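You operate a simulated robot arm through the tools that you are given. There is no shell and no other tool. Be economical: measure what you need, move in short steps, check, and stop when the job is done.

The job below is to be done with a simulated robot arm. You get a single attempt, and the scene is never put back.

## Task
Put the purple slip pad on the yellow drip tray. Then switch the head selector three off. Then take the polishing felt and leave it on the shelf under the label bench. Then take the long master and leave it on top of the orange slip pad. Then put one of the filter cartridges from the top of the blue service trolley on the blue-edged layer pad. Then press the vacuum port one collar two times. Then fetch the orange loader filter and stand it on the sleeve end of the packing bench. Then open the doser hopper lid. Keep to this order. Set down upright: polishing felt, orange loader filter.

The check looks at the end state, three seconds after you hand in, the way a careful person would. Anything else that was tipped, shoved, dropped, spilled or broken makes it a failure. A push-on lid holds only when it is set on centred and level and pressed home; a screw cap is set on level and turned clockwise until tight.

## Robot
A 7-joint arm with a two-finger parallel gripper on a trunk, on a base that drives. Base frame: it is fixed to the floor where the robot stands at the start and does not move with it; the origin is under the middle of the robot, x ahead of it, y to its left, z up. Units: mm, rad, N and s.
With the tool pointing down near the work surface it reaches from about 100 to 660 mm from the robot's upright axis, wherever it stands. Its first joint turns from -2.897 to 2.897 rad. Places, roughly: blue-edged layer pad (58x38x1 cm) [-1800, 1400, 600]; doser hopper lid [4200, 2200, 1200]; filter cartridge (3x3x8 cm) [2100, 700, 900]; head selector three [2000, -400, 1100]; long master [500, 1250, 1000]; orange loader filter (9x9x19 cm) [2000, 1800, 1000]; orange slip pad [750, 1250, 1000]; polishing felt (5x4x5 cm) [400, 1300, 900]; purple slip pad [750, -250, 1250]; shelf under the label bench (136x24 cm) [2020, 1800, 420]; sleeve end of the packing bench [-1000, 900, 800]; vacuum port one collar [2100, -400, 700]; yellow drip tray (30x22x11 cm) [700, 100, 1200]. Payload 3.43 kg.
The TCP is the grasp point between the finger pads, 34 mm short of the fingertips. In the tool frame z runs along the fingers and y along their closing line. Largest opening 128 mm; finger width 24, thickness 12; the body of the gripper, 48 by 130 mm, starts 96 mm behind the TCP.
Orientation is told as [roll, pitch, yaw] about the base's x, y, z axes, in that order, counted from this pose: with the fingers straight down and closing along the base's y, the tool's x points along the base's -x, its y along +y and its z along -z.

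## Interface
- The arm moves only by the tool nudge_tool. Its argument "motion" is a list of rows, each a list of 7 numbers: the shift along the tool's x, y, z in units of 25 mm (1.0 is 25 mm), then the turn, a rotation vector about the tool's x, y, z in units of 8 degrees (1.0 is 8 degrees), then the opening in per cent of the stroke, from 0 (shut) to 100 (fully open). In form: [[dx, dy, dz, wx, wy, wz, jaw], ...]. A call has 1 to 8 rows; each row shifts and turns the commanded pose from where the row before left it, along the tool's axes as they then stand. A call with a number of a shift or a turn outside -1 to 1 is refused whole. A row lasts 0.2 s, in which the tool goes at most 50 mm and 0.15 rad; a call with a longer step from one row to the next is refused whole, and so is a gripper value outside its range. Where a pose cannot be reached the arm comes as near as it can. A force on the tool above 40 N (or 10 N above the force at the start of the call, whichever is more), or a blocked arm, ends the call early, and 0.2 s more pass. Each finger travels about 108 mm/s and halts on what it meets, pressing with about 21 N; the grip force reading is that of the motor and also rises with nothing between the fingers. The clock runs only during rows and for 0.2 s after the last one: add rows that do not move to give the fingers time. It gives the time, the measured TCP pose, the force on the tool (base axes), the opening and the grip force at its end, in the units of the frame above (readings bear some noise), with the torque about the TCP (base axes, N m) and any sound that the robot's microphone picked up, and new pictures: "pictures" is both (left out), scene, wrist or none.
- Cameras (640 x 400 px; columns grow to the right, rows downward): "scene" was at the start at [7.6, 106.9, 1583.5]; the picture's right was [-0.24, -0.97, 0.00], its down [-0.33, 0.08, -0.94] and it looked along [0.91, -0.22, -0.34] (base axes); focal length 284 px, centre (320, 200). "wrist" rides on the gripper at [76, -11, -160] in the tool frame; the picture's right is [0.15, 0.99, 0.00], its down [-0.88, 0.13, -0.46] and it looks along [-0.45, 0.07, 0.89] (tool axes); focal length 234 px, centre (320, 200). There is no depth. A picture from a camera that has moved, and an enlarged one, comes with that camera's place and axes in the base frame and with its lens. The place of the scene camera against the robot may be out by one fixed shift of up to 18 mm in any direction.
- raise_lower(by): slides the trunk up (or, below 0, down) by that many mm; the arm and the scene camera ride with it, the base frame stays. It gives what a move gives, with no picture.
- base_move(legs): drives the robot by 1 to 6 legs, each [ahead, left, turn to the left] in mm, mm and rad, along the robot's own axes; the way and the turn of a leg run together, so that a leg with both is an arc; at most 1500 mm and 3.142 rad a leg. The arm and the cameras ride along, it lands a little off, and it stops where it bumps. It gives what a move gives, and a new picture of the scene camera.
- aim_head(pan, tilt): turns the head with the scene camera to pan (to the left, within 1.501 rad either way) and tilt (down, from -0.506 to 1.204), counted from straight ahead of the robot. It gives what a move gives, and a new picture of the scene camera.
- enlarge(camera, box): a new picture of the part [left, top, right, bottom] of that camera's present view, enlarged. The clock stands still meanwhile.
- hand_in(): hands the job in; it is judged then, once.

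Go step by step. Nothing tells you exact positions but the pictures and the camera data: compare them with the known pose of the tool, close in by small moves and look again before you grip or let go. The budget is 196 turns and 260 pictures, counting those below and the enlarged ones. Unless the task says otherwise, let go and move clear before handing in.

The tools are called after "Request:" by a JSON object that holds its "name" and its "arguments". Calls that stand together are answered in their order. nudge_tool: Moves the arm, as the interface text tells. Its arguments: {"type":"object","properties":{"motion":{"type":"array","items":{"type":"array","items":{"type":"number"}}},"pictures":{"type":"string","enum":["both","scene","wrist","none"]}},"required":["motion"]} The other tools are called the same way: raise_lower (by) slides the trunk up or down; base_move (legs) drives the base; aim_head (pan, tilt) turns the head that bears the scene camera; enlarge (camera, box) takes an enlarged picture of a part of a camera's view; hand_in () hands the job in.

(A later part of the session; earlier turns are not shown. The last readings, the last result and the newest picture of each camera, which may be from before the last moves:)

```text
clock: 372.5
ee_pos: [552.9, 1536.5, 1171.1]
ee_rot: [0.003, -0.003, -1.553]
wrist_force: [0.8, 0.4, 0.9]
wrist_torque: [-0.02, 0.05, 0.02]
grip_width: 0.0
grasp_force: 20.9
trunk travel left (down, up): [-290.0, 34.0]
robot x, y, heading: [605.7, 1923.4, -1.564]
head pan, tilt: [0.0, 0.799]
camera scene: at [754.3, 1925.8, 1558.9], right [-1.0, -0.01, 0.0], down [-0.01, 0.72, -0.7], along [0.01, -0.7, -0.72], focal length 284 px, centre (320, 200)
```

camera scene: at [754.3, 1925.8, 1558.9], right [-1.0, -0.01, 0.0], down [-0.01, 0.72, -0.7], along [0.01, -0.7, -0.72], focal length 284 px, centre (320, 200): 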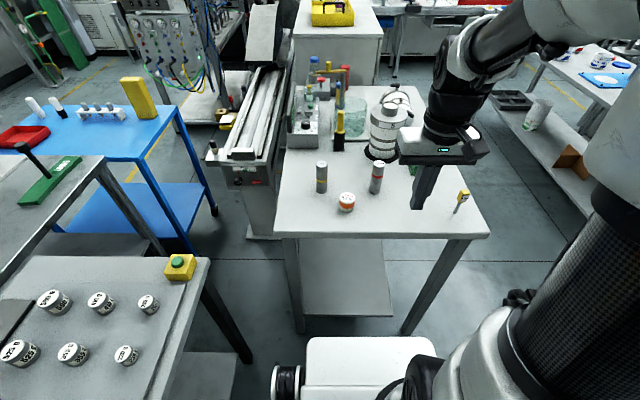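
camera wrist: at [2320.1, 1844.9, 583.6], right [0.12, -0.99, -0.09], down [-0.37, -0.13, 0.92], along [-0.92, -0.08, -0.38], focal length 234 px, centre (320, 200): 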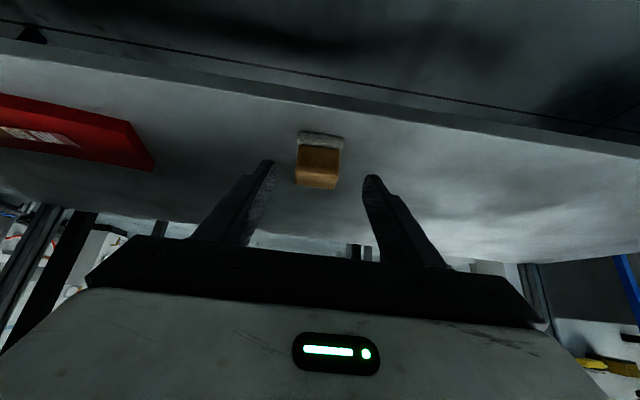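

The red 115 mm master is near (593, 1256), with the orange pad near (681, 1319). I'll creep ahead a little and bring the gripper above the master.

Request:
{"name": "base_move", "arguments": {"legs": [[45, 0, -0.008]]}}

Request:
{"name": "nudge_tool", "arguments": {"motion": [[-1, 0.2, 0, 0, 0, 0, 0], [-1, 0.2, 0, 0, 0, 0, 0], [-1, 0.2, 0, 0, 0, 0, 0], [-1, 0.2, 0, 0, 0, 0, 20], [-1, 0.2, 0, 0, 0, 0, 40], [-1, 0.2, 0, 0, 0, 0, 60], [-1, 0.2, 0, 0, 0, 0, 60], [-1, 0.2, 0, 0, 0, 0, 60]], "pictures": "wrist"}}

```text
clock: 373.4
ee_pos: [550.8, 1490.8, 1171.4]
ee_rot: [0.002, -0.002, -1.563]
wrist_force: [-0.7, -0.2, -1.3]
wrist_torque: [0.01, 0.02, 0.02]
grip_width: 0.0
grasp_force: 21.1
trunk travel left (down, up): [-290.0, 34.0]
robot x, y, heading: [607.9, 1883.5, -1.573]
head pan, tilt: [0.0, 0.799]
camera scene: at [754.6, 1879.0, 1558.8], right [-1.0, 0.0, 0.0], down [0.0, 0.72, -0.7], along [0.0, -0.7, -0.72], focal length 284 px, centre (320, 200)
```

scene: 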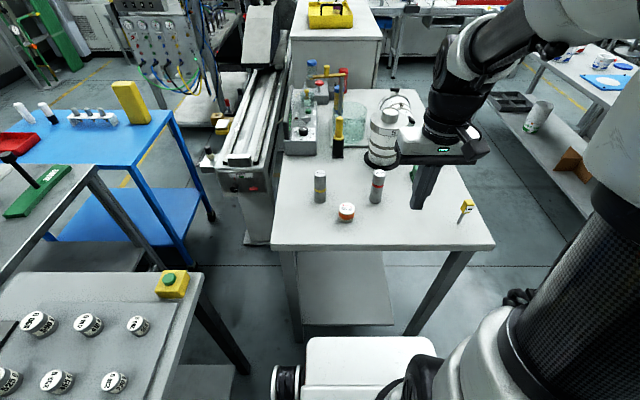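

```text
clock: 375.2
ee_pos: [592.7, 1290.9, 1171.7]
ee_rot: [0.002, -0.006, -1.564]
wrist_force: [-1.2, -0.3, -0.3]
wrist_torque: [-0.02, -0.03, 0.01]
grip_width: 76.7
grasp_force: 0.0
trunk travel left (down, up): [-290.0, 34.0]
robot x, y, heading: [608.6, 1879.5, -1.57]
head pan, tilt: [0.0, 0.799]
camera wrist: at [580.0, 1368.0, 1331.5], right [0.99, 0.15, 0.0], down [0.14, -0.88, 0.46], along [0.07, -0.45, -0.89], focal length 234 px, centre (320, 200)
```

wrist: 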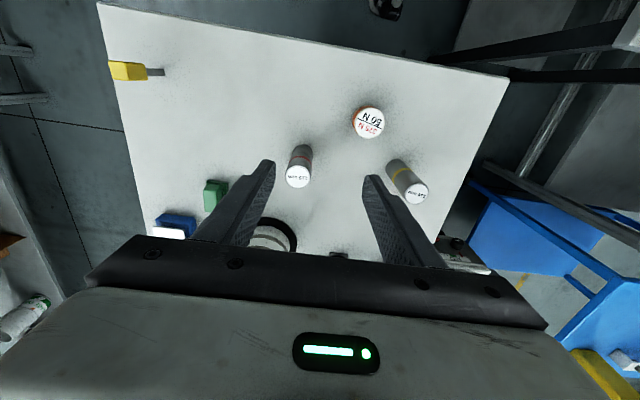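

Checking the label while moving above it: master at about (568, 1244), pad at (668, 1320).

Request:
{"name": "enlarge", "arguments": {"camera": "wrist", "box": [270, 90, 446, 200]}}

Request:
{"name": "nudge_tool", "arguments": {"motion": [[-0.7, -0.5, 0.8, 0, 0, 0, 60], [-0.7, -0.5, 0.8, 0, 0, 0, 60], [-0.48, 0, 0.8, 0, 0, 0, 60]], "pictures": "wrist"}}

```text
3.64 times, centred on (358, 145) of wrist
camera zoom: at [580.0, 1368.0, 1331.5], right [0.99, 0.15, 0.0], down [0.14, -0.88, 0.46], along [0.07, -0.45, -0.89], focal length 852 px, centre (182, 400)
```

zoom: 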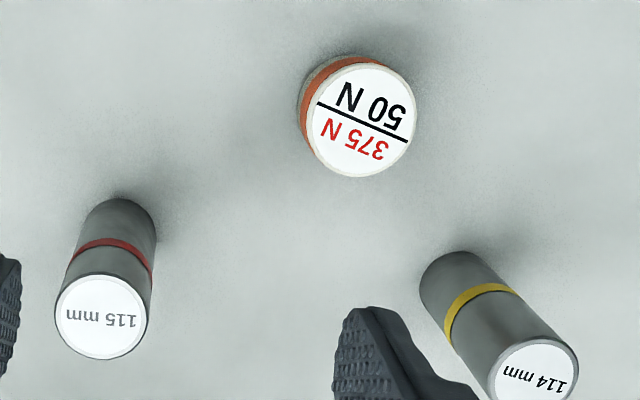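

```text
clock: 376.0
ee_pos: [568.4, 1245.5, 1110.7]
ee_rot: [0.002, -0.005, -1.564]
wrist_force: [0.3, 0.1, -0.9]
wrist_torque: [-0.05, 0.02, 0.01]
grip_width: 76.9
grasp_force: 0.1
trunk travel left (down, up): [-290.0, 34.0]
robot x, y, heading: [608.0, 1883.8, -1.569]
head pan, tilt: [0.0, 0.799]
camera wrist: at [555.8, 1321.4, 1271.5], right [0.99, 0.15, 0.0], down [0.14, -0.88, 0.46], along [0.07, -0.45, -0.89], focal length 234 px, centre (320, 200)
```

wrist: 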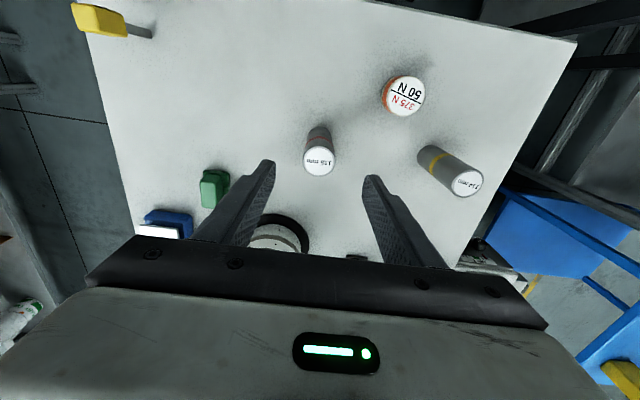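

It's aligned on the 115 mm master. Descending and gripping around its upper half.

Request:
{"name": "nudge_tool", "arguments": {"motion": [[-0.1, 0, 1, 0, 0, 0, 60], [0, 0, 1, 0, 0, 0, 60], [0, 0, 1, 0, 0, 0, 60], [0, 0, 1, 0, 0, 0, 60]], "pictures": "wrist"}}

```text
clock: 377.0
ee_pos: [567.0, 1242.3, 1013.2]
ee_rot: [0.001, -0.003, -1.562]
wrist_force: [-0.2, 0.2, -0.6]
wrist_torque: [0.0, -0.03, -0.01]
grip_width: 76.7
grasp_force: 0.1
trunk travel left (down, up): [-290.0, 34.0]
robot x, y, heading: [608.8, 1885.4, -1.57]
head pan, tilt: [0.0, 0.799]
camera wrist: at [555.5, 1318.5, 1172.1], right [0.99, 0.15, 0.0], down [0.14, -0.88, 0.46], along [0.07, -0.45, -0.89], focal length 234 px, centre (320, 200)
```

wrist: 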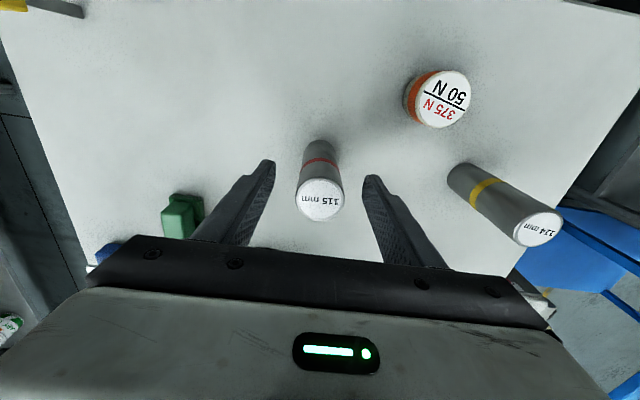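

Centred. Closing on it.

Request:
{"name": "nudge_tool", "arguments": {"motion": [[0, 0, 0.6, 0, 0, 0, 60], [0, 0, 0, 0, 0, 0, 40], [0, 0, 0, 0, 0, 0, 20], [0, 0, 0, 0, 0, 0, 10], [0, 0, 0, 0, 0, 0, 10]], "pictures": "none"}}

Request:
{"name": "nudge_tool", "arguments": {"motion": [[0, 0, -0.6, 0, 0, 0, 10], [0, 0, -1, 0, 0, 0, 10], [0, 0, -1, 0, 0, 0, 10], [0, 0, -1, 0, 0, 0, 10]], "pictures": "wrist"}}

```text
clock: 378.2
ee_pos: [568.7, 1241.5, 998.4]
ee_rot: [0.002, -0.002, -1.564]
wrist_force: [-0.8, 0.0, 1.7]
wrist_torque: [0.02, 0.16, -0.03]
grip_width: 37.6
grasp_force: 20.6
trunk travel left (down, up): [-290.0, 34.0]
robot x, y, heading: [606.1, 1882.3, -1.573]
head pan, tilt: [0.0, 0.799]
```

```text
clock: 379.2
ee_pos: [569.6, 1241.4, 1087.3]
ee_rot: [0.002, -0.002, -1.564]
wrist_force: [0.2, -0.2, -5.3]
wrist_torque: [0.02, -0.01, 0.02]
grip_width: 37.8
grasp_force: 21.1
trunk travel left (down, up): [-290.0, 34.0]
robot x, y, heading: [607.9, 1880.4, -1.568]
head pan, tilt: [0.0, 0.799]
camera wrist: at [557.8, 1318.3, 1247.3], right [0.99, 0.15, 0.0], down [0.14, -0.88, 0.46], along [0.07, -0.45, -0.89], focal length 234 px, centre (320, 200)
```

wrist: 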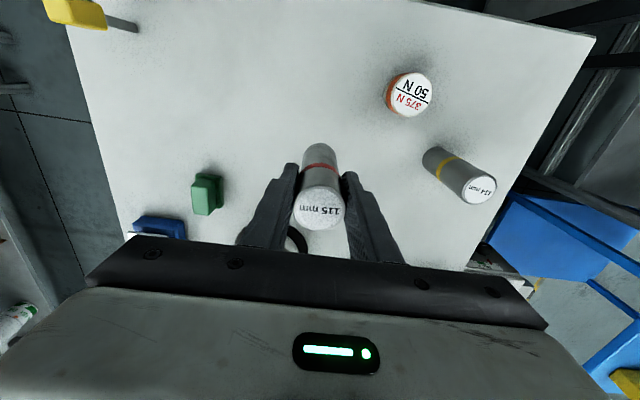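

Held. Moving over the orange pad at (667, 1321) and checking alignment before lowering.

Request:
{"name": "nudge_tool", "arguments": {"motion": [[0.8, 1, 0, 0, 0, 0, 10], [0.8, 1, 0, 0, 0, 0, 10], [0.8, 1, 0, 0, 0, 0, 10], [0.8, 0.9, 0, 0, 0, 0, 10], [0, 0, 0.6, 0, 0, 0, 10]]}}

Request:
{"name": "enlarge", "arguments": {"camera": "scene", "box": [300, 130, 428, 210]}}

```text
clock: 380.4
ee_pos: [665.4, 1322.4, 1069.8]
ee_rot: [0.001, -0.004, -1.565]
wrist_force: [0.8, -0.5, -5.3]
wrist_torque: [0.05, -0.01, 0.0]
grip_width: 37.5
grasp_force: 20.4
trunk travel left (down, up): [-290.0, 34.0]
robot x, y, heading: [608.6, 1879.1, -1.571]
head pan, tilt: [0.0, 0.799]
camera scene: at [754.7, 1879.0, 1558.8], right [-1.0, 0.0, 0.0], down [0.0, 0.72, -0.7], along [0.0, -0.7, -0.72], focal length 284 px, centre (320, 200)
camera wrist: at [653.0, 1398.7, 1230.1], right [0.99, 0.15, 0.0], down [0.14, -0.88, 0.46], along [0.07, -0.45, -0.89], focal length 234 px, centre (320, 200)
```

scene: 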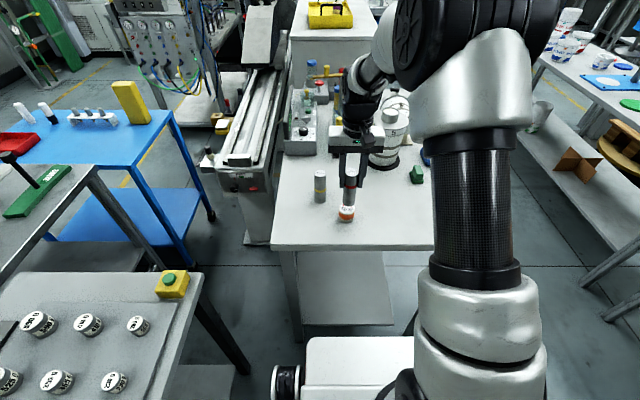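
wrist: 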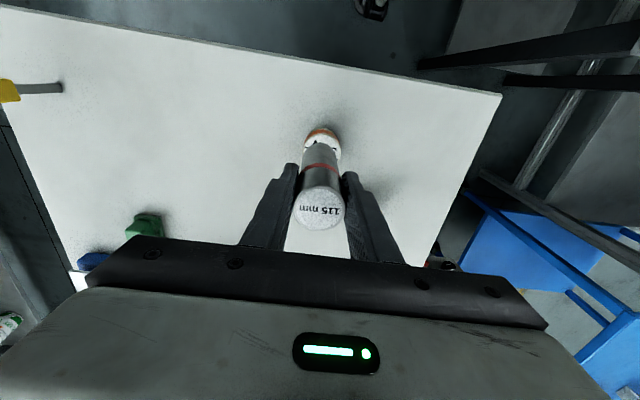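

```text
5.00 times, centred on (364, 170) of scene
camera zoom: at [754.7, 1879.0, 1558.8], right [-1.0, 0.0, 0.0], down [0.0, 0.72, -0.7], along [0.0, -0.7, -0.72], focal length 1418 px, centre (100, 350)
```

zoom: 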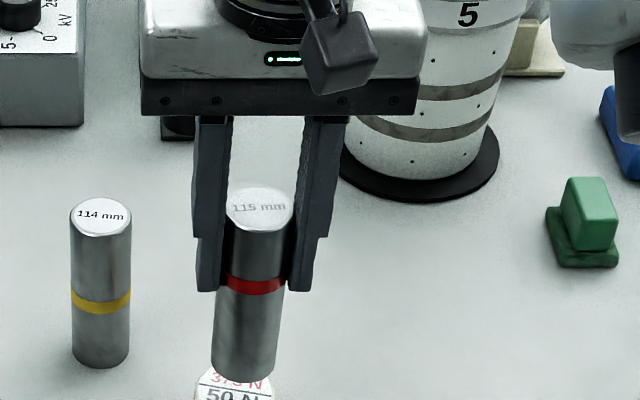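

Zooming both cameras to compare the master's foot with the pad centre.

Request:
{"name": "enlarge", "arguments": {"camera": "wrist", "box": [272, 110, 368, 170]}}

Request:
{"name": "enlarge", "arguments": {"camera": "scene", "box": [312, 175, 392, 225]}}

```text
6.67 times, centred on (320, 140) of wrist
camera zoom: at [653.0, 1398.7, 1230.1], right [0.99, 0.15, 0.0], down [0.14, -0.88, 0.46], along [0.07, -0.45, -0.89], focal length 1561 px, centre (320, 600)
```

zoom: 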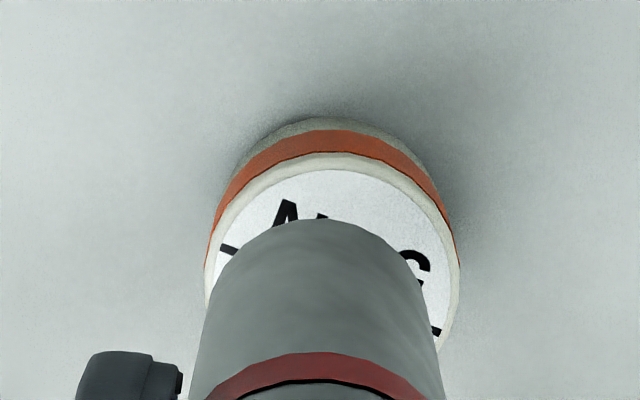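

```text
8.00 times, centred on (352, 200) of scene
camera zoom: at [754.7, 1879.0, 1558.8], right [-1.0, 0.0, 0.0], down [0.0, 0.72, -0.7], along [0.0, -0.7, -0.72], focal length 2268 px, centre (64, 200)
```

zoom: 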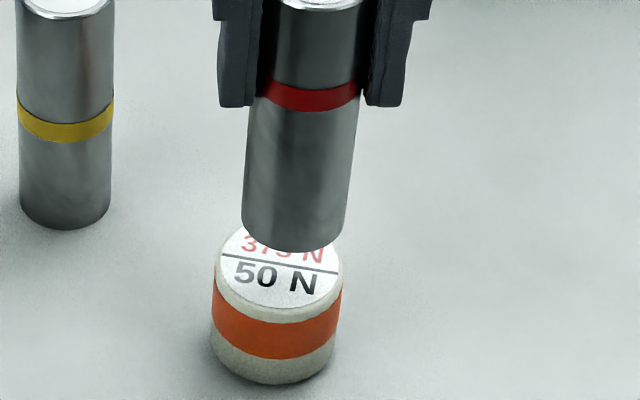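

The offsets are about +2 mm in x and +0.5 mm in y. Correcting and lowering onto the pad.

Request:
{"name": "nudge_tool", "arguments": {"motion": [[0, 0.09, 0.5, 0, 0, 0, 10], [0.02, 0, 0.4, 0, 0, 0, 10], [0, 0, 0.1, 0, 0, 0, 10], [0, 0, 0.1, 0, 0, 0, 10], [0, 0, 0.1, 0, 0, 0, 10], [0, 0, 0.1, 0, 0, 0, 10]], "pictures": "none"}}

Request:
{"name": "enlarge", "arguments": {"camera": "scene", "box": [312, 175, 392, 225]}}

```text
clock: 381.8
ee_pos: [667.0, 1323.0, 1042.3]
ee_rot: [0.003, -0.007, -1.563]
wrist_force: [-1.3, 0.1, 13.9]
wrist_torque: [-0.11, 0.29, -0.03]
grip_width: 37.7
grasp_force: 20.8
trunk travel left (down, up): [-290.0, 34.0]
robot x, y, heading: [604.7, 1882.2, -1.572]
head pan, tilt: [0.0, 0.799]
```

```text
8.00 times, centred on (352, 200) of scene
camera zoom: at [754.5, 1880.5, 1559.1], right [-1.0, 0.0, 0.0], down [0.0, 0.72, -0.7], along [0.0, -0.7, -0.72], focal length 2268 px, centre (64, 200)
```

zoom: 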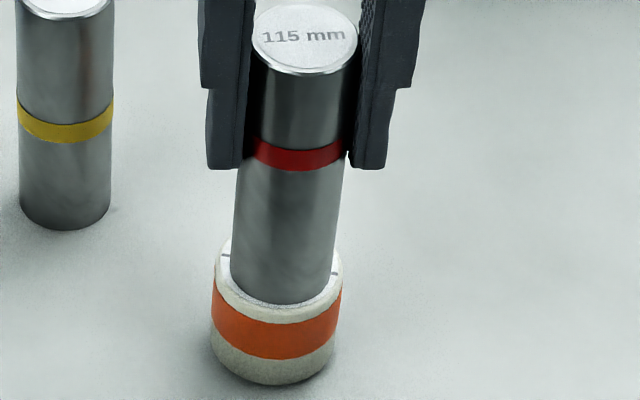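

It's seated on the pad and centred within about 2 mm. Easing the pressure and opening gently.

Request:
{"name": "nudge_tool", "arguments": {"motion": [[0, 0, -0.1, 0, 0, 0, 10], [0, 0, -0.05, 0, 0, 0, 10], [0, 0, 0, 0, 0, 0, 35], [0, 0, 0, 0, 0, 0, 45], [0, 0, 0, 0, 0, 0, 55], [0, 0, -0.6, 0, 0, 0, 58], [0, 0, -0.8, 0, 0, 0, 58], [0, 0, -1, 0, 0, 0, 58]], "pictures": "none"}}

Request:
{"name": "enlarge", "arguments": {"camera": "scene", "box": [296, 140, 424, 220]}}

```text
clock: 383.6
ee_pos: [668.1, 1323.8, 1102.7]
ee_rot: [0.002, 0.0, -1.564]
wrist_force: [0.0, -0.4, 1.1]
wrist_torque: [0.0, 0.02, 0.03]
grip_width: 74.0
grasp_force: 0.0
trunk travel left (down, up): [-290.0, 34.0]
robot x, y, heading: [614.3, 1879.3, -1.564]
head pan, tilt: [0.0, 0.799]
```

```text
5.00 times, centred on (360, 180) of scene
camera zoom: at [754.6, 1879.5, 1558.8], right [-1.0, 0.0, 0.0], down [0.0, 0.72, -0.7], along [0.0, -0.7, -0.72], focal length 1418 px, centre (120, 300)
```

zoom: 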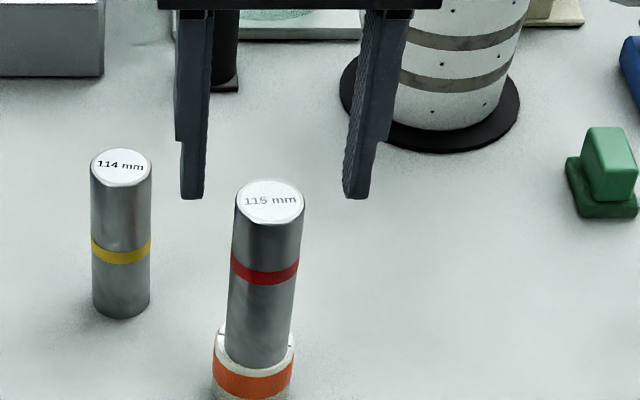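

The master stands on the orange pad. Clearing up and driving back to the aisle for the trolley cartridges.

Request:
{"name": "nudge_tool", "arguments": {"motion": [[0, 0, -1, 0, 0, 0, 58], [0, 0, -1, 0, 0, 0, 58], [0, 0, -1, 0, 0, 0, 58], [1, -0.5, -0.4, 0, 0, 0, 40], [1, -0.5, -0.4, 0, 0, 0, 20], [1, -0.5, -0.4, 0, 0, 0, 0], [1, -0.5, -0.4, 0, 0, 0, 0], [1, -0.5, 0, 0, 0, 0, 0]], "pictures": "none"}}

Request:
{"name": "base_move", "arguments": {"legs": [[-1500, 0, 0], [-240, 0, 0], [0, 640, 0], [-500, 0, 0], [0, 1500, 0], [0, 240, 0]]}}

```text
clock: 385.4
ee_pos: [602.7, 1449.3, 1216.9]
ee_rot: [0.002, -0.001, -1.564]
wrist_force: [-0.3, 0.4, -0.3]
wrist_torque: [-0.02, 0.05, 0.0]
grip_width: 0.0
grasp_force: 21.1
trunk travel left (down, up): [-290.0, 34.0]
robot x, y, heading: [609.1, 1880.6, -1.568]
head pan, tilt: [0.0, 0.799]
```

```text
clock: 419.6
ee_pos: [2956.9, 3707.2, 1217.0]
ee_rot: [0.002, -0.003, -1.56]
wrist_force: [0.4, 0.6, -0.2]
wrist_torque: [0.01, 0.03, -0.02]
grip_width: 0.0
grasp_force: 20.9
trunk travel left (down, up): [-290.0, 34.0]
robot x, y, heading: [2959.3, 4139.3, -1.565]
head pan, tilt: [0.0, 0.799]
camera scene: at [3106.4, 4139.2, 1558.8], right [-1.0, 0.0, 0.0], down [0.0, 0.72, -0.7], along [0.0, -0.7, -0.72], focal length 284 px, centre (320, 200)
```

scene: 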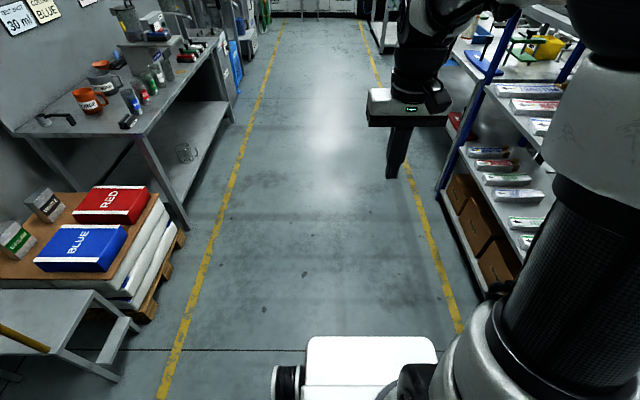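

Driving down the aisle to the trolley and turning to face it.

Request:
{"name": "base_move", "arguments": {"legs": [[1500, 0, 0], [1500, 0, 0], [360, 0, -0.006], [0, 0, -1.571], [300, 0, 0]]}}

Request:
{"name": "aim_head", "arguments": {"pan": 0.0, "tilt": 0.7}}

```text
clock: 441.7
ee_pos: [2277.1, 772.5, 1216.4]
ee_rot: [0.001, -0.002, 3.133]
wrist_force: [0.2, 0.7, 0.2]
wrist_torque: [0.01, -0.01, 0.0]
grip_width: 0.0
grasp_force: 21.0
trunk travel left (down, up): [-290.0, 34.0]
robot x, y, heading: [2713.1, 759.9, 3.126]
head pan, tilt: [0.0, 0.799]
camera scene: at [2724.9, 609.4, 1558.8], right [0.01, 1.0, 0.0], down [0.72, -0.01, -0.7], along [-0.7, 0.01, -0.72], focal length 284 px, centre (320, 200)
```

scene: 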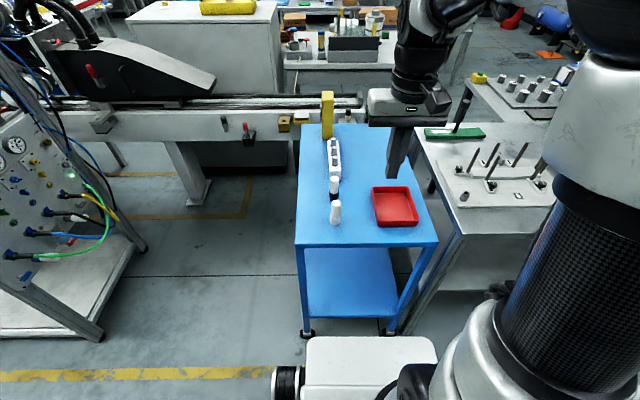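

```text
clock: 442.4
ee_pos: [2279.7, 773.0, 1218.3]
ee_rot: [0.0, -0.003, 3.132]
wrist_force: [-0.2, 0.1, 0.7]
wrist_torque: [-0.01, -0.01, -0.02]
grip_width: 0.0
grasp_force: 21.4
trunk travel left (down, up): [-290.0, 34.0]
robot x, y, heading: [2710.2, 760.4, 3.127]
head pan, tilt: [0.0, 0.7]
camera scene: at [2721.0, 609.4, 1567.0], right [0.01, 1.0, 0.0], down [0.64, -0.01, -0.76], along [-0.76, 0.01, -0.64], focal length 284 px, centre (320, 200)
```

scene: 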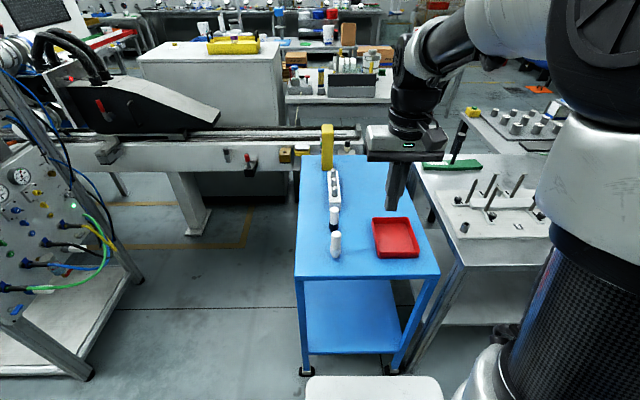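

Request:
{"name": "enlarge", "arguments": {"camera": "scene", "box": [290, 110, 450, 285]}}

```text
2.29 times, centred on (370, 198) of scene
camera zoom: at [2721.0, 609.4, 1567.0], right [0.01, 1.0, 0.0], down [0.64, -0.01, -0.76], along [-0.76, 0.01, -0.64], focal length 648 px, centre (206, 206)
```

zoom: 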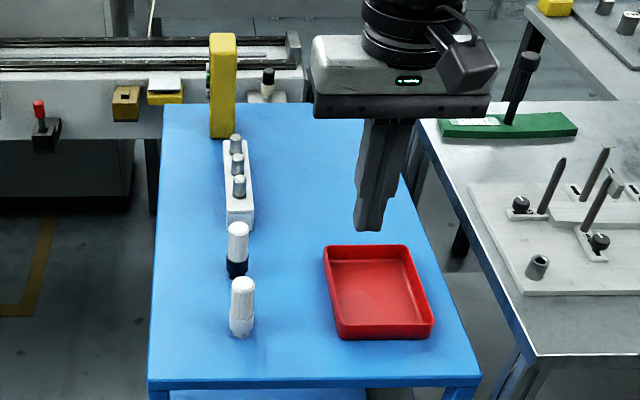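

Two white cartridges stand on the left of the trolley top. Moving the gripper above them for a closer look.

Request:
{"name": "nudge_tool", "arguments": {"motion": [[-0.7, 0.7, 0.5, 0, 0, 0, 0], [-0.7, 0.7, 0.5, 0, 0, 0, 0], [-0.7, 0.7, 0.5, 0, 0, 0, 20], [-0.7, 0.7, 0.5, 0, 0, 0, 40], [-0.7, 0.7, 0.5, 0, 0, 0, 50], [-0.5, 0.7, 0.3, 0, 0, 0, 50]], "pictures": "wrist"}}

Request:
{"name": "enlarge", "arguments": {"camera": "wrist", "box": [220, 60, 420, 240]}}

```text
clock: 443.8
ee_pos: [2179.3, 666.9, 1145.5]
ee_rot: [0.002, -0.001, 3.132]
wrist_force: [-0.2, -0.2, 0.4]
wrist_torque: [0.0, 0.0, -0.05]
grip_width: 63.9
grasp_force: 0.0
trunk travel left (down, up): [-290.0, 34.0]
robot x, y, heading: [2712.3, 760.3, 3.132]
head pan, tilt: [0.0, 0.7]
camera wrist: at [2255.0, 678.3, 1305.4], right [0.14, -0.99, 0.0], down [-0.88, -0.12, 0.46], along [-0.45, -0.06, -0.89], focal length 234 px, centre (320, 200)
```

wrist: 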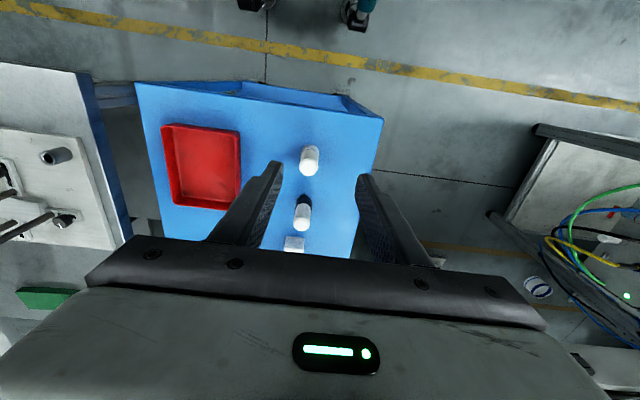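

```text
2.22 times, centred on (320, 150) of wrist
camera zoom: at [2255.0, 678.3, 1305.4], right [0.14, -0.99, 0.0], down [-0.88, -0.12, 0.46], along [-0.45, -0.06, -0.89], focal length 520 px, centre (320, 311)
```

zoom: 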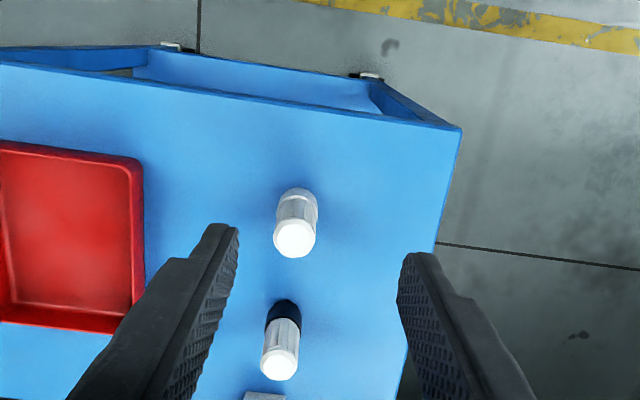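

The near cartridge's top is at about (2123, 680, 928). Moving above it and lower for identification.

Request:
{"name": "nudge_tool", "arguments": {"motion": [[-0.8, -0.2, 0.9, 0, 0, 0, 50], [-0.8, -0.2, 0.9, 0, 0, 0, 50], [-0.65, -0.1, 0.9, 0, 0, 0, 50], [0, 0, 0.9, 0, 0, 0, 50], [0, 0, 0.8, 0, 0, 0, 50]], "pictures": "wrist"}}

Request:
{"name": "enlarge", "arguments": {"camera": "wrist", "box": [260, 100, 400, 250]}}

Request:
{"name": "enlarge", "arguments": {"camera": "scene", "box": [310, 185, 374, 265]}}

```text
clock: 445.0
ee_pos: [2121.9, 681.3, 1036.7]
ee_rot: [0.001, -0.003, 3.131]
wrist_force: [-0.4, -0.3, -0.6]
wrist_torque: [-0.01, 0.03, 0.04]
grip_width: 64.2
grasp_force: 0.1
trunk travel left (down, up): [-290.0, 34.0]
robot x, y, heading: [2712.9, 761.5, 3.126]
head pan, tilt: [0.0, 0.7]
camera wrist: at [2198.3, 691.9, 1196.6], right [0.14, -0.99, 0.0], down [-0.88, -0.12, 0.46], along [-0.45, -0.07, -0.89], focal length 234 px, centre (320, 200)
```

wrist: 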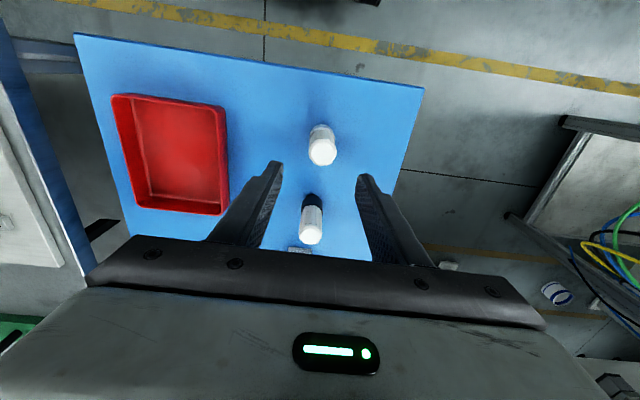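

```text
2.67 times, centred on (330, 175) of wrist
camera zoom: at [2198.3, 691.9, 1196.6], right [0.14, -0.99, 0.0], down [-0.88, -0.12, 0.46], along [-0.45, -0.07, -0.89], focal length 624 px, centre (293, 267)
```

zoom: 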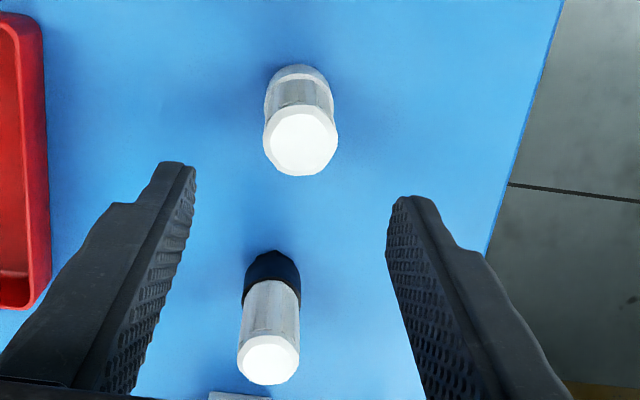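

```text
5.00 times, centred on (342, 225) of scene
camera zoom: at [2721.0, 609.4, 1567.1], right [0.01, 1.0, 0.0], down [0.64, -0.01, -0.76], along [-0.76, 0.01, -0.64], focal length 1418 px, centre (210, 75)
```

zoom: 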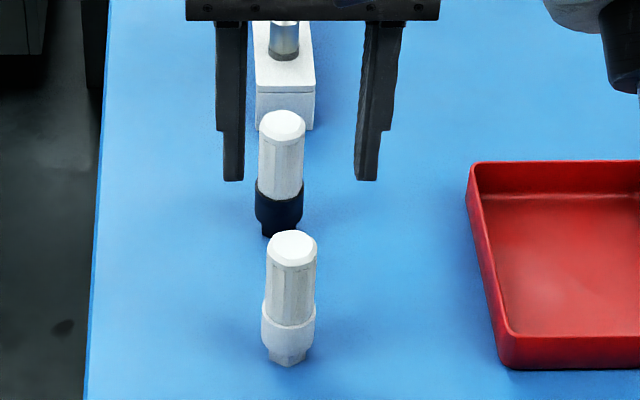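

Both are filter cartridges; I'll take the near white one. Lowering over it.

Request:
{"name": "nudge_tool", "arguments": {"motion": [[0.1, 0.2, 1, 0, 0, 0, 50], [0, 0, 1, 0, 0, 0, 50], [0, 0, 1, 0, 0, 0, 50]], "pictures": "wrist"}}

```text
clock: 445.8
ee_pos: [2124.0, 676.5, 963.5]
ee_rot: [0.004, -0.004, 3.132]
wrist_force: [0.4, 0.7, 0.0]
wrist_torque: [0.01, -0.03, -0.02]
grip_width: 64.2
grasp_force: 0.1
trunk travel left (down, up): [-290.0, 34.0]
robot x, y, heading: [2713.8, 759.4, 3.124]
head pan, tilt: [0.0, 0.7]
camera wrist: at [2199.7, 686.9, 1123.2], right [0.14, -0.99, 0.0], down [-0.88, -0.12, 0.46], along [-0.45, -0.06, -0.89], focal length 234 px, centre (320, 200)
```

wrist: 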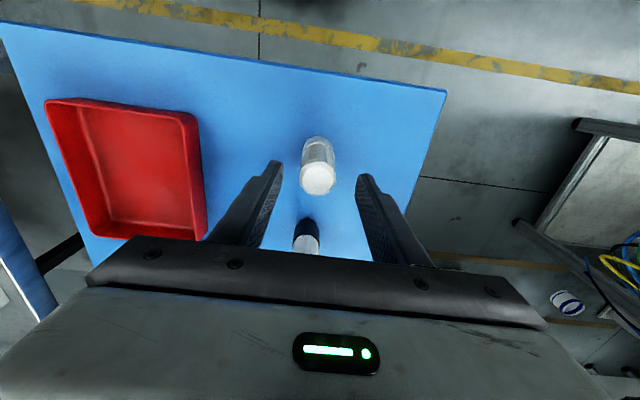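

Well centred. Lowering 46 mm and closing.

Request:
{"name": "nudge_tool", "arguments": {"motion": [[-0.08, 0, 0.95, 0, 0, 0, 50], [0, 0, 0.9, 0, 0, 0, 50], [0, 0, 0, 0, 0, 0, 25], [0, 0, 0, 0, 0, 0, 5], [0, 0, 0, 0, 0, 0, 5], [0, 0, 0, 0, 0, 0, 5]], "pictures": "none"}}

Request:
{"name": "nudge_tool", "arguments": {"motion": [[0, 0, -0.5, 0, 0, 0, 5], [0, 0, -1, 0, 0, 0, 5], [0, 0, -1, 0, 0, 0, 5], [0, 0, -1, 0, 0, 0, 5]], "pictures": "wrist"}}

```text
clock: 447.2
ee_pos: [2121.6, 678.2, 916.1]
ee_rot: [0.001, -0.002, 3.131]
wrist_force: [-1.0, 18.3, -5.0]
wrist_torque: [0.8, 0.62, 0.51]
grip_width: 31.7
grasp_force: 44.7
trunk travel left (down, up): [-290.0, 34.0]
robot x, y, heading: [2707.8, 759.5, 3.121]
head pan, tilt: [0.0, 0.7]
```

```text
clock: 447.5
ee_pos: [2120.9, 677.3, 915.8]
ee_rot: [0.0, 0.0, 3.133]
wrist_force: [-7.7, 1.5, -17.6]
wrist_torque: [0.41, 1.28, 0.63]
grip_width: 31.2
grasp_force: 45.4
trunk travel left (down, up): [-290.0, 34.0]
robot x, y, heading: [2710.5, 760.6, 3.125]
head pan, tilt: [0.0, 0.7]
stopped in row 1: the force on the tool passed its limit at 48 N (the readings are from after the stop); the commanded pose is now the measured one
camera wrist: at [2197.7, 689.0, 1076.4], right [0.14, -0.99, 0.0], down [-0.88, -0.12, 0.46], along [-0.45, -0.06, -0.89], focal length 234 px, centre (320, 200)
```

wrist: 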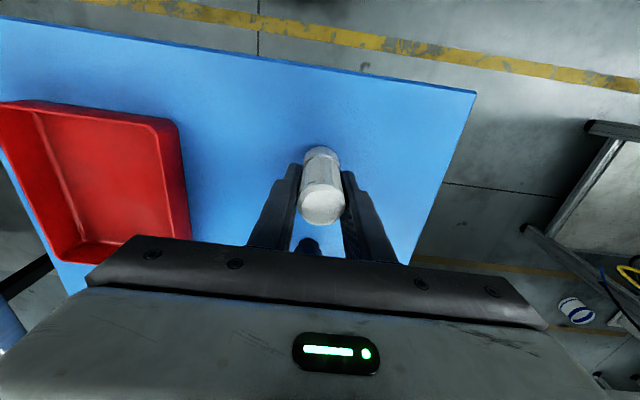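

The lift met strong resistance — this one seems fixed to the trolley. I'll release it and inspect.

Request:
{"name": "nudge_tool", "arguments": {"motion": [[0, 0, 0, 0, 0, 0, 30], [0, 0, 0, 0, 0, 0, 50], [0, 0, 0, 0, 0, 0, 50]], "pictures": "wrist"}}

Request:
{"name": "enlarge", "arguments": {"camera": "scene", "box": [310, 185, 374, 265]}}

```text
clock: 448.3
ee_pos: [2124.5, 677.2, 919.1]
ee_rot: [0.001, 0.003, 3.131]
wrist_force: [0.5, 0.0, -1.0]
wrist_torque: [-0.01, 0.01, -0.02]
grip_width: 63.9
grasp_force: 0.0
trunk travel left (down, up): [-290.0, 34.0]
robot x, y, heading: [2711.7, 762.1, 3.13]
head pan, tilt: [0.0, 0.7]
camera wrist: at [2199.3, 688.6, 1078.9], right [0.14, -0.99, 0.0], down [-0.88, -0.12, 0.46], along [-0.45, -0.06, -0.89], focal length 234 px, centre (320, 200)
```

wrist: 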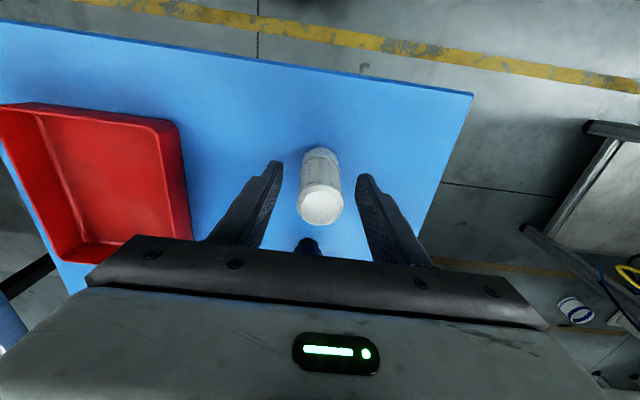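

```text
5.00 times, centred on (342, 225) of scene
camera zoom: at [2721.0, 609.6, 1567.1], right [0.01, 1.0, 0.0], down [0.64, -0.01, -0.76], along [-0.76, 0.01, -0.64], focal length 1418 px, centre (210, 75)
```

zoom: 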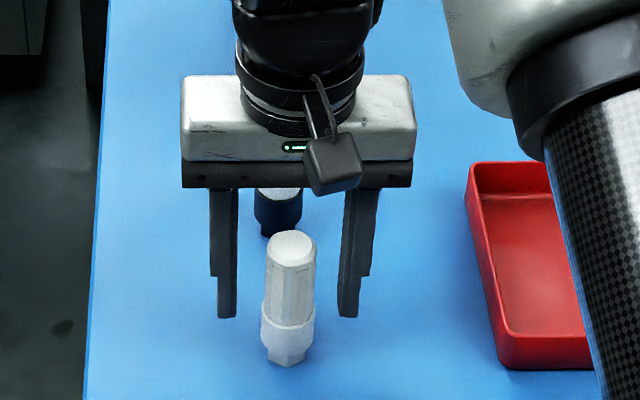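

It didn't budge, so it's evidently fixed. I'll try the dark-based cartridge at about (2010, 676) instead: rise, move the base up, and align.

Request:
{"name": "nudge_tool", "arguments": {"motion": [[0, 0, -1, 0, 0, 0, 50], [0, 0, -1, 0, 0, 0, 50], [0, 0, -1, 0, 0, 0, 50], [0, 0, -1, 0, 0, 0, 50]], "pictures": "none"}}

Request:
{"name": "base_move", "arguments": {"legs": [[95, 0, 0.01]]}}

Request:
{"name": "nudge_tool", "arguments": {"motion": [[-0.5, 0, 0, 0, 0, 0, 50], [-0.5, 0, 0, 0, 0, 0, 50]], "pictures": "wrist"}}

```text
clock: 449.3
ee_pos: [2121.9, 678.4, 1020.7]
ee_rot: [-0.002, 0.001, 3.133]
wrist_force: [0.1, -0.2, -0.8]
wrist_torque: [0.01, 0.0, -0.02]
grip_width: 64.0
grasp_force: 0.1
trunk travel left (down, up): [-290.0, 34.0]
robot x, y, heading: [2709.7, 758.4, 3.124]
head pan, tilt: [0.0, 0.7]
```

```text
clock: 450.4
ee_pos: [2032.4, 673.0, 1020.4]
ee_rot: [0.0, 0.0, -3.14]
wrist_force: [-0.3, 0.5, -1.2]
wrist_torque: [0.02, 0.03, -0.01]
grip_width: 63.9
grasp_force: 0.0
trunk travel left (down, up): [-290.0, 34.0]
robot x, y, heading: [2621.6, 759.5, 3.14]
head pan, tilt: [0.0, 0.7]
camera scene: at [2630.9, 610.4, 1567.0], right [0.0, 1.0, 0.0], down [0.64, 0.0, -0.76], along [-0.76, 0.0, -0.64], focal length 284 px, centre (320, 200)
```

scene: 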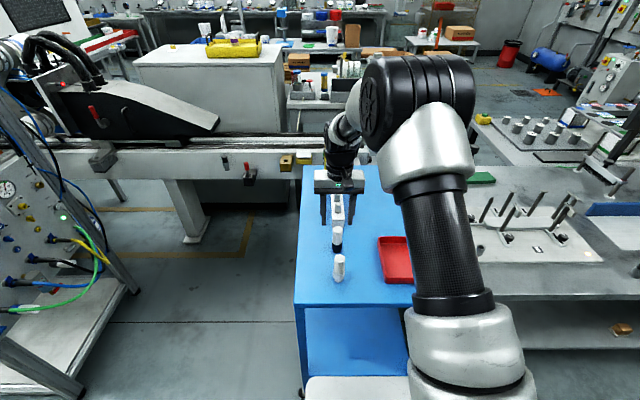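

```text
clock: 451.0
ee_pos: [2007.1, 672.9, 1019.9]
ee_rot: [-0.003, 0.0, -3.14]
wrist_force: [0.4, 0.6, 0.6]
wrist_torque: [0.02, -0.04, 0.01]
grip_width: 63.8
grasp_force: 0.0
trunk travel left (down, up): [-290.0, 34.0]
robot x, y, heading: [2621.0, 761.9, 3.138]
head pan, tilt: [0.0, 0.7]
camera wrist: at [2083.0, 683.1, 1179.6], right [0.15, -0.99, 0.0], down [-0.88, -0.13, 0.46], along [-0.45, -0.07, -0.89], focal length 234 px, centre (320, 200)
```

wrist: 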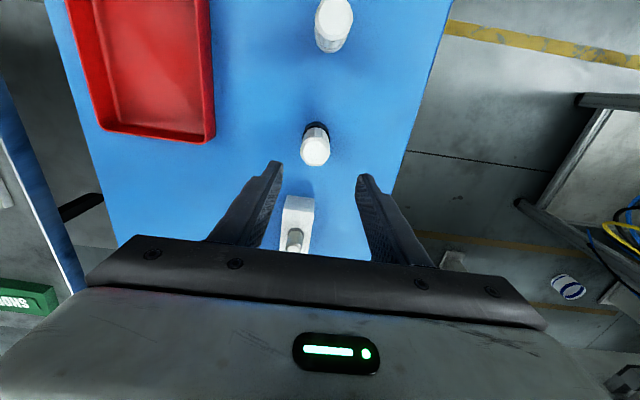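

Aligning on the dark-based one at (2015, 679) and descending.

Request:
{"name": "nudge_tool", "arguments": {"motion": [[0.3, -0.22, 0.8, 0, 0, 0, 50], [0, 0, 0.8, 0, 0, 0, 50], [0, 0, 0.6, 0, 0, 0, 50]], "pictures": "wrist"}}

```text
clock: 451.8
ee_pos: [2014.6, 679.0, 964.6]
ee_rot: [-0.002, 0.0, -3.14]
wrist_force: [-0.1, -0.2, -0.2]
wrist_torque: [0.01, 0.0, 0.01]
grip_width: 63.9
grasp_force: 0.1
trunk travel left (down, up): [-290.0, 34.0]
robot x, y, heading: [2620.6, 761.1, 3.137]
head pan, tilt: [0.0, 0.7]
camera wrist: at [2090.6, 690.5, 1124.2], right [0.15, -0.99, 0.0], down [-0.88, -0.13, 0.46], along [-0.45, -0.07, -0.89], focal length 234 px, centre (320, 200)
```

wrist: 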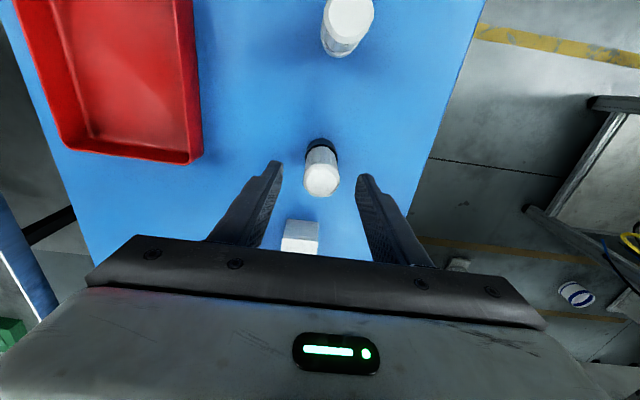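

Centred; lowering and closing gently.

Request:
{"name": "nudge_tool", "arguments": {"motion": [[-0.12, 0.08, 0.95, 0, 0, 0, 50], [0, 0, 0.9, 0, 0, 0, 50], [0, 0, 0, 0, 0, 0, 30], [0, 0, 0, 0, 0, 0, 12], [0, 0, 0, 0, 0, 0, 12]], "pictures": "none"}}

Request:
{"name": "nudge_tool", "arguments": {"motion": [[0, 0, -0.2, 0, 0, 0, 12], [0, 0, -0.3, 0, 0, 0, 12]], "pictures": "none"}}

```text
clock: 453.0
ee_pos: [2011.5, 678.4, 918.6]
ee_rot: [-0.001, 0.0, -3.142]
wrist_force: [-0.1, 6.4, -1.0]
wrist_torque: [0.4, 0.69, -0.01]
grip_width: 31.3
grasp_force: 45.3
trunk travel left (down, up): [-290.0, 34.0]
robot x, y, heading: [2619.5, 763.0, 3.137]
head pan, tilt: [0.0, 0.7]
```

```text
clock: 453.5
ee_pos: [2010.8, 680.0, 918.8]
ee_rot: [-0.001, 0.004, -3.141]
wrist_force: [-10.3, -1.3, -23.3]
wrist_torque: [-0.29, 1.67, -0.05]
grip_width: 31.7
grasp_force: 45.4
trunk travel left (down, up): [-290.0, 34.0]
robot x, y, heading: [2617.5, 759.6, 3.134]
head pan, tilt: [0.0, 0.7]
stopped in row 2: the force on the tool passed its limit at 48 N (the readings are from after the stop); the commanded pose is now the measured one
```

This one resists too. I'll release and study these objects and the holder behind them more closely.

Request:
{"name": "nudge_tool", "arguments": {"motion": [[0, 0, 0, 0, 0, 0, 30], [0, 0, 0, 0, 0, 0, 50], [0, 0, -1, 0, 0, 0, 50], [0, 0, -1, 0, 0, 0, 50], [0, 0, -1, 0, 0, 0, 50], [1, 0, -1, 0, 0, 0, 50], [1, 0, 0, 0, 0, 0, 50], [1, 0, 0, 0, 0, 0, 50]], "pictures": "none"}}

Request:
{"name": "enlarge", "arguments": {"camera": "wrist", "box": [260, 60, 400, 250]}}

Request:
{"name": "enlarge", "arguments": {"camera": "scene", "box": [316, 222, 360, 290]}}

```text
clock: 455.3
ee_pos: [2088.3, 677.7, 1022.4]
ee_rot: [0.0, 0.004, -3.142]
wrist_force: [-0.7, -0.6, -0.4]
wrist_torque: [-0.02, -0.01, 0.01]
grip_width: 63.8
grasp_force: 0.1
trunk travel left (down, up): [-290.0, 34.0]
robot x, y, heading: [2621.0, 763.1, 3.146]
head pan, tilt: [0.0, 0.7]
```

```text
2.11 times, centred on (330, 155) of wrist
camera zoom: at [2164.1, 688.7, 1182.2], right [0.15, -0.99, 0.0], down [-0.88, -0.13, 0.45], along [-0.45, -0.07, -0.89], focal length 493 px, centre (299, 295)
```

zoom: 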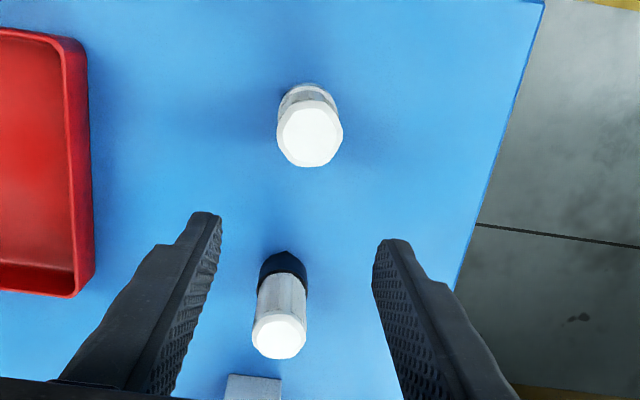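

```text
5.88 times, centred on (338, 256) of scene
camera zoom: at [2631.2, 610.5, 1567.1], right [0.0, 1.0, 0.0], down [0.64, 0.0, -0.77], along [-0.77, 0.0, -0.64], focal length 1668 px, centre (214, -129)
```

zoom: 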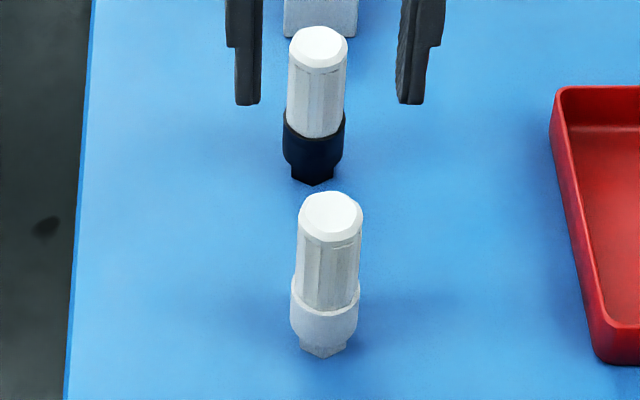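

They look like cartridges seated in sockets; maybe they're threaded or keyed. I'll grip the near one again and test a small counter-clockwise twist, watching the forces.

Request:
{"name": "nudge_tool", "arguments": {"motion": [[1, 0, 0, 0, 0, 0, 50], [0.32, 0, 0.5, 0, 0, 0, 50], [0, 0, 1, 0, 0, 0, 50], [0, 0, 1, 0, 0, 0, 50], [0, 0, 1, 0, 0, 0, 50], [0, 0, 0.5, 0, 0, 0, 50]], "pictures": "wrist"}}

```text
clock: 456.7
ee_pos: [2120.7, 678.7, 922.9]
ee_rot: [-0.003, 0.005, -3.14]
wrist_force: [0.6, 0.3, -0.1]
wrist_torque: [-0.02, 0.0, -0.03]
grip_width: 63.8
grasp_force: 0.1
trunk travel left (down, up): [-290.0, 34.0]
robot x, y, heading: [2622.7, 762.4, 3.14]
head pan, tilt: [0.0, 0.7]
camera wrist: at [2196.0, 689.3, 1082.7], right [0.15, -0.99, 0.0], down [-0.88, -0.13, 0.45], along [-0.45, -0.07, -0.89], focal length 234 px, centre (320, 200)
```

wrist: 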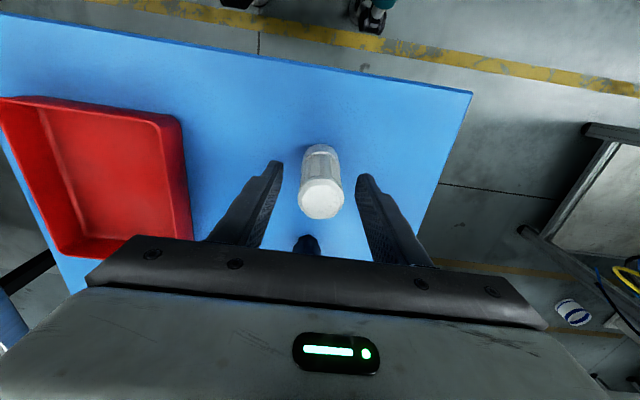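

Request:
{"name": "nudge_tool", "arguments": {"motion": [[0, 0, 0, 0, 0, 0, 30], [0, 0, 0, 0, 0, 0, 23], [0, 0, 0, 0, 0, 0, 23]], "pictures": "none"}}

```text
clock: 457.5
ee_pos: [2120.6, 677.4, 922.7]
ee_rot: [-0.003, 0.003, -3.141]
wrist_force: [-0.5, 1.7, -2.8]
wrist_torque: [0.16, 0.43, 0.05]
grip_width: 31.5
grasp_force: 45.6
trunk travel left (down, up): [-290.0, 34.0]
robot x, y, heading: [2617.8, 762.8, 3.141]
head pan, tilt: [0.0, 0.7]
```

Request:
{"name": "nudge_tool", "arguments": {"motion": [[0, 0, 0, 0, 0, -0.5, 23], [0, 0, 0, 0, 0, -0.5, 23]], "pictures": "none"}}

```text
clock: 458.1
ee_pos: [2121.0, 676.4, 923.0]
ee_rot: [0.0, 0.005, -3.004]
wrist_force: [-4.1, -1.7, -3.8]
wrist_torque: [-0.19, -0.11, -1.63]
grip_width: 33.2
grasp_force: 45.5
trunk travel left (down, up): [-290.0, 34.0]
robot x, y, heading: [2619.5, 758.2, 3.135]
head pan, tilt: [0.0, 0.7]
```

Request:
{"name": "nudge_tool", "arguments": {"motion": [[0, 0, 0, 0, 0, -0.5, 23], [0, 0, 0, 0, 0, -0.5, 23]], "pictures": "none"}}

Request:
{"name": "enlarge", "arguments": {"camera": "scene", "box": [316, 232, 364, 292]}}

```text
clock: 458.7
ee_pos: [2118.8, 676.5, 922.4]
ee_rot: [0.002, -0.001, -2.861]
wrist_force: [-11.1, -8.4, 1.3]
wrist_torque: [-0.42, -0.08, -1.61]
grip_width: 34.7
grasp_force: 44.8
trunk travel left (down, up): [-290.0, 34.0]
robot x, y, heading: [2615.6, 762.2, 3.141]
head pan, tilt: [0.0, 0.7]
```

```text
6.67 times, centred on (340, 262) of scene
camera zoom: at [2630.1, 609.6, 1567.1], right [0.0, 1.0, 0.0], down [0.64, 0.0, -0.76], along [-0.76, 0.0, -0.64], focal length 1890 px, centre (187, -213)
```

zoom: 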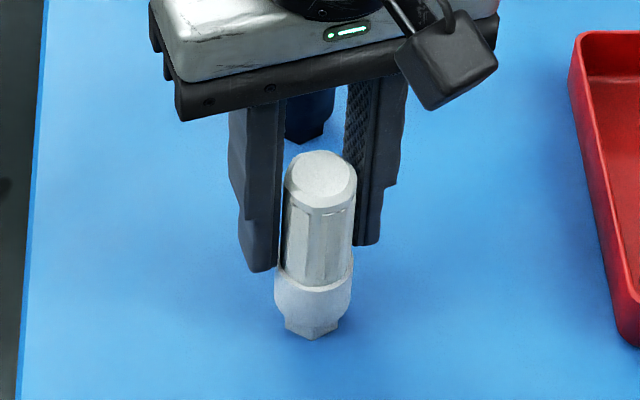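

The cartridge's facets didn't turn; the fingers just slipped. I'll undo the twist, regrip neutrally and try a very slow vertical lift to see how force builds.

Request:
{"name": "nudge_tool", "arguments": {"motion": [[0, 0, 0, 0, 0, 0, 45], [0, 0, 0, 0, 0, 0.5, 45], [0, 0, 0, 0, 0, 0.5, 45], [0, 0, 0, 0, 0, 0.5, 45], [0.08, 0, 0, 0, 0, 0.5, 45]], "pictures": "none"}}

Request:
{"name": "nudge_tool", "arguments": {"motion": [[0, 0, 0, 0, 0, 0, 30], [0, 0, 0, 0, 0, 0, 22], [0, 0, 0, 0, 0, 0, 22], [0, 0, -0.04, 0, 0, 0, 22], [0, 0, -0.04, 0, 0, 0, 22], [0, 0, -0.04, 0, 0, 0, 22]], "pictures": "none"}}

```text
clock: 459.9
ee_pos: [2123.0, 677.5, 922.3]
ee_rot: [-0.001, 0.005, 3.143]
wrist_force: [-0.5, -0.4, 0.3]
wrist_torque: [-0.02, 0.0, -0.02]
grip_width: 57.4
grasp_force: 0.2
trunk travel left (down, up): [-290.0, 34.0]
robot x, y, heading: [2617.9, 759.0, 3.136]
head pan, tilt: [0.0, 0.7]
```

```text
clock: 461.3
ee_pos: [2122.2, 679.1, 921.6]
ee_rot: [-0.002, 0.009, -3.142]
wrist_force: [-1.7, 2.4, -34.2]
wrist_torque: [-0.05, 1.28, -0.17]
grip_width: 31.4
grasp_force: 44.9
trunk travel left (down, up): [-290.0, 34.0]
robot x, y, heading: [2619.0, 763.6, 3.137]
head pan, tilt: [0.0, 0.7]
```

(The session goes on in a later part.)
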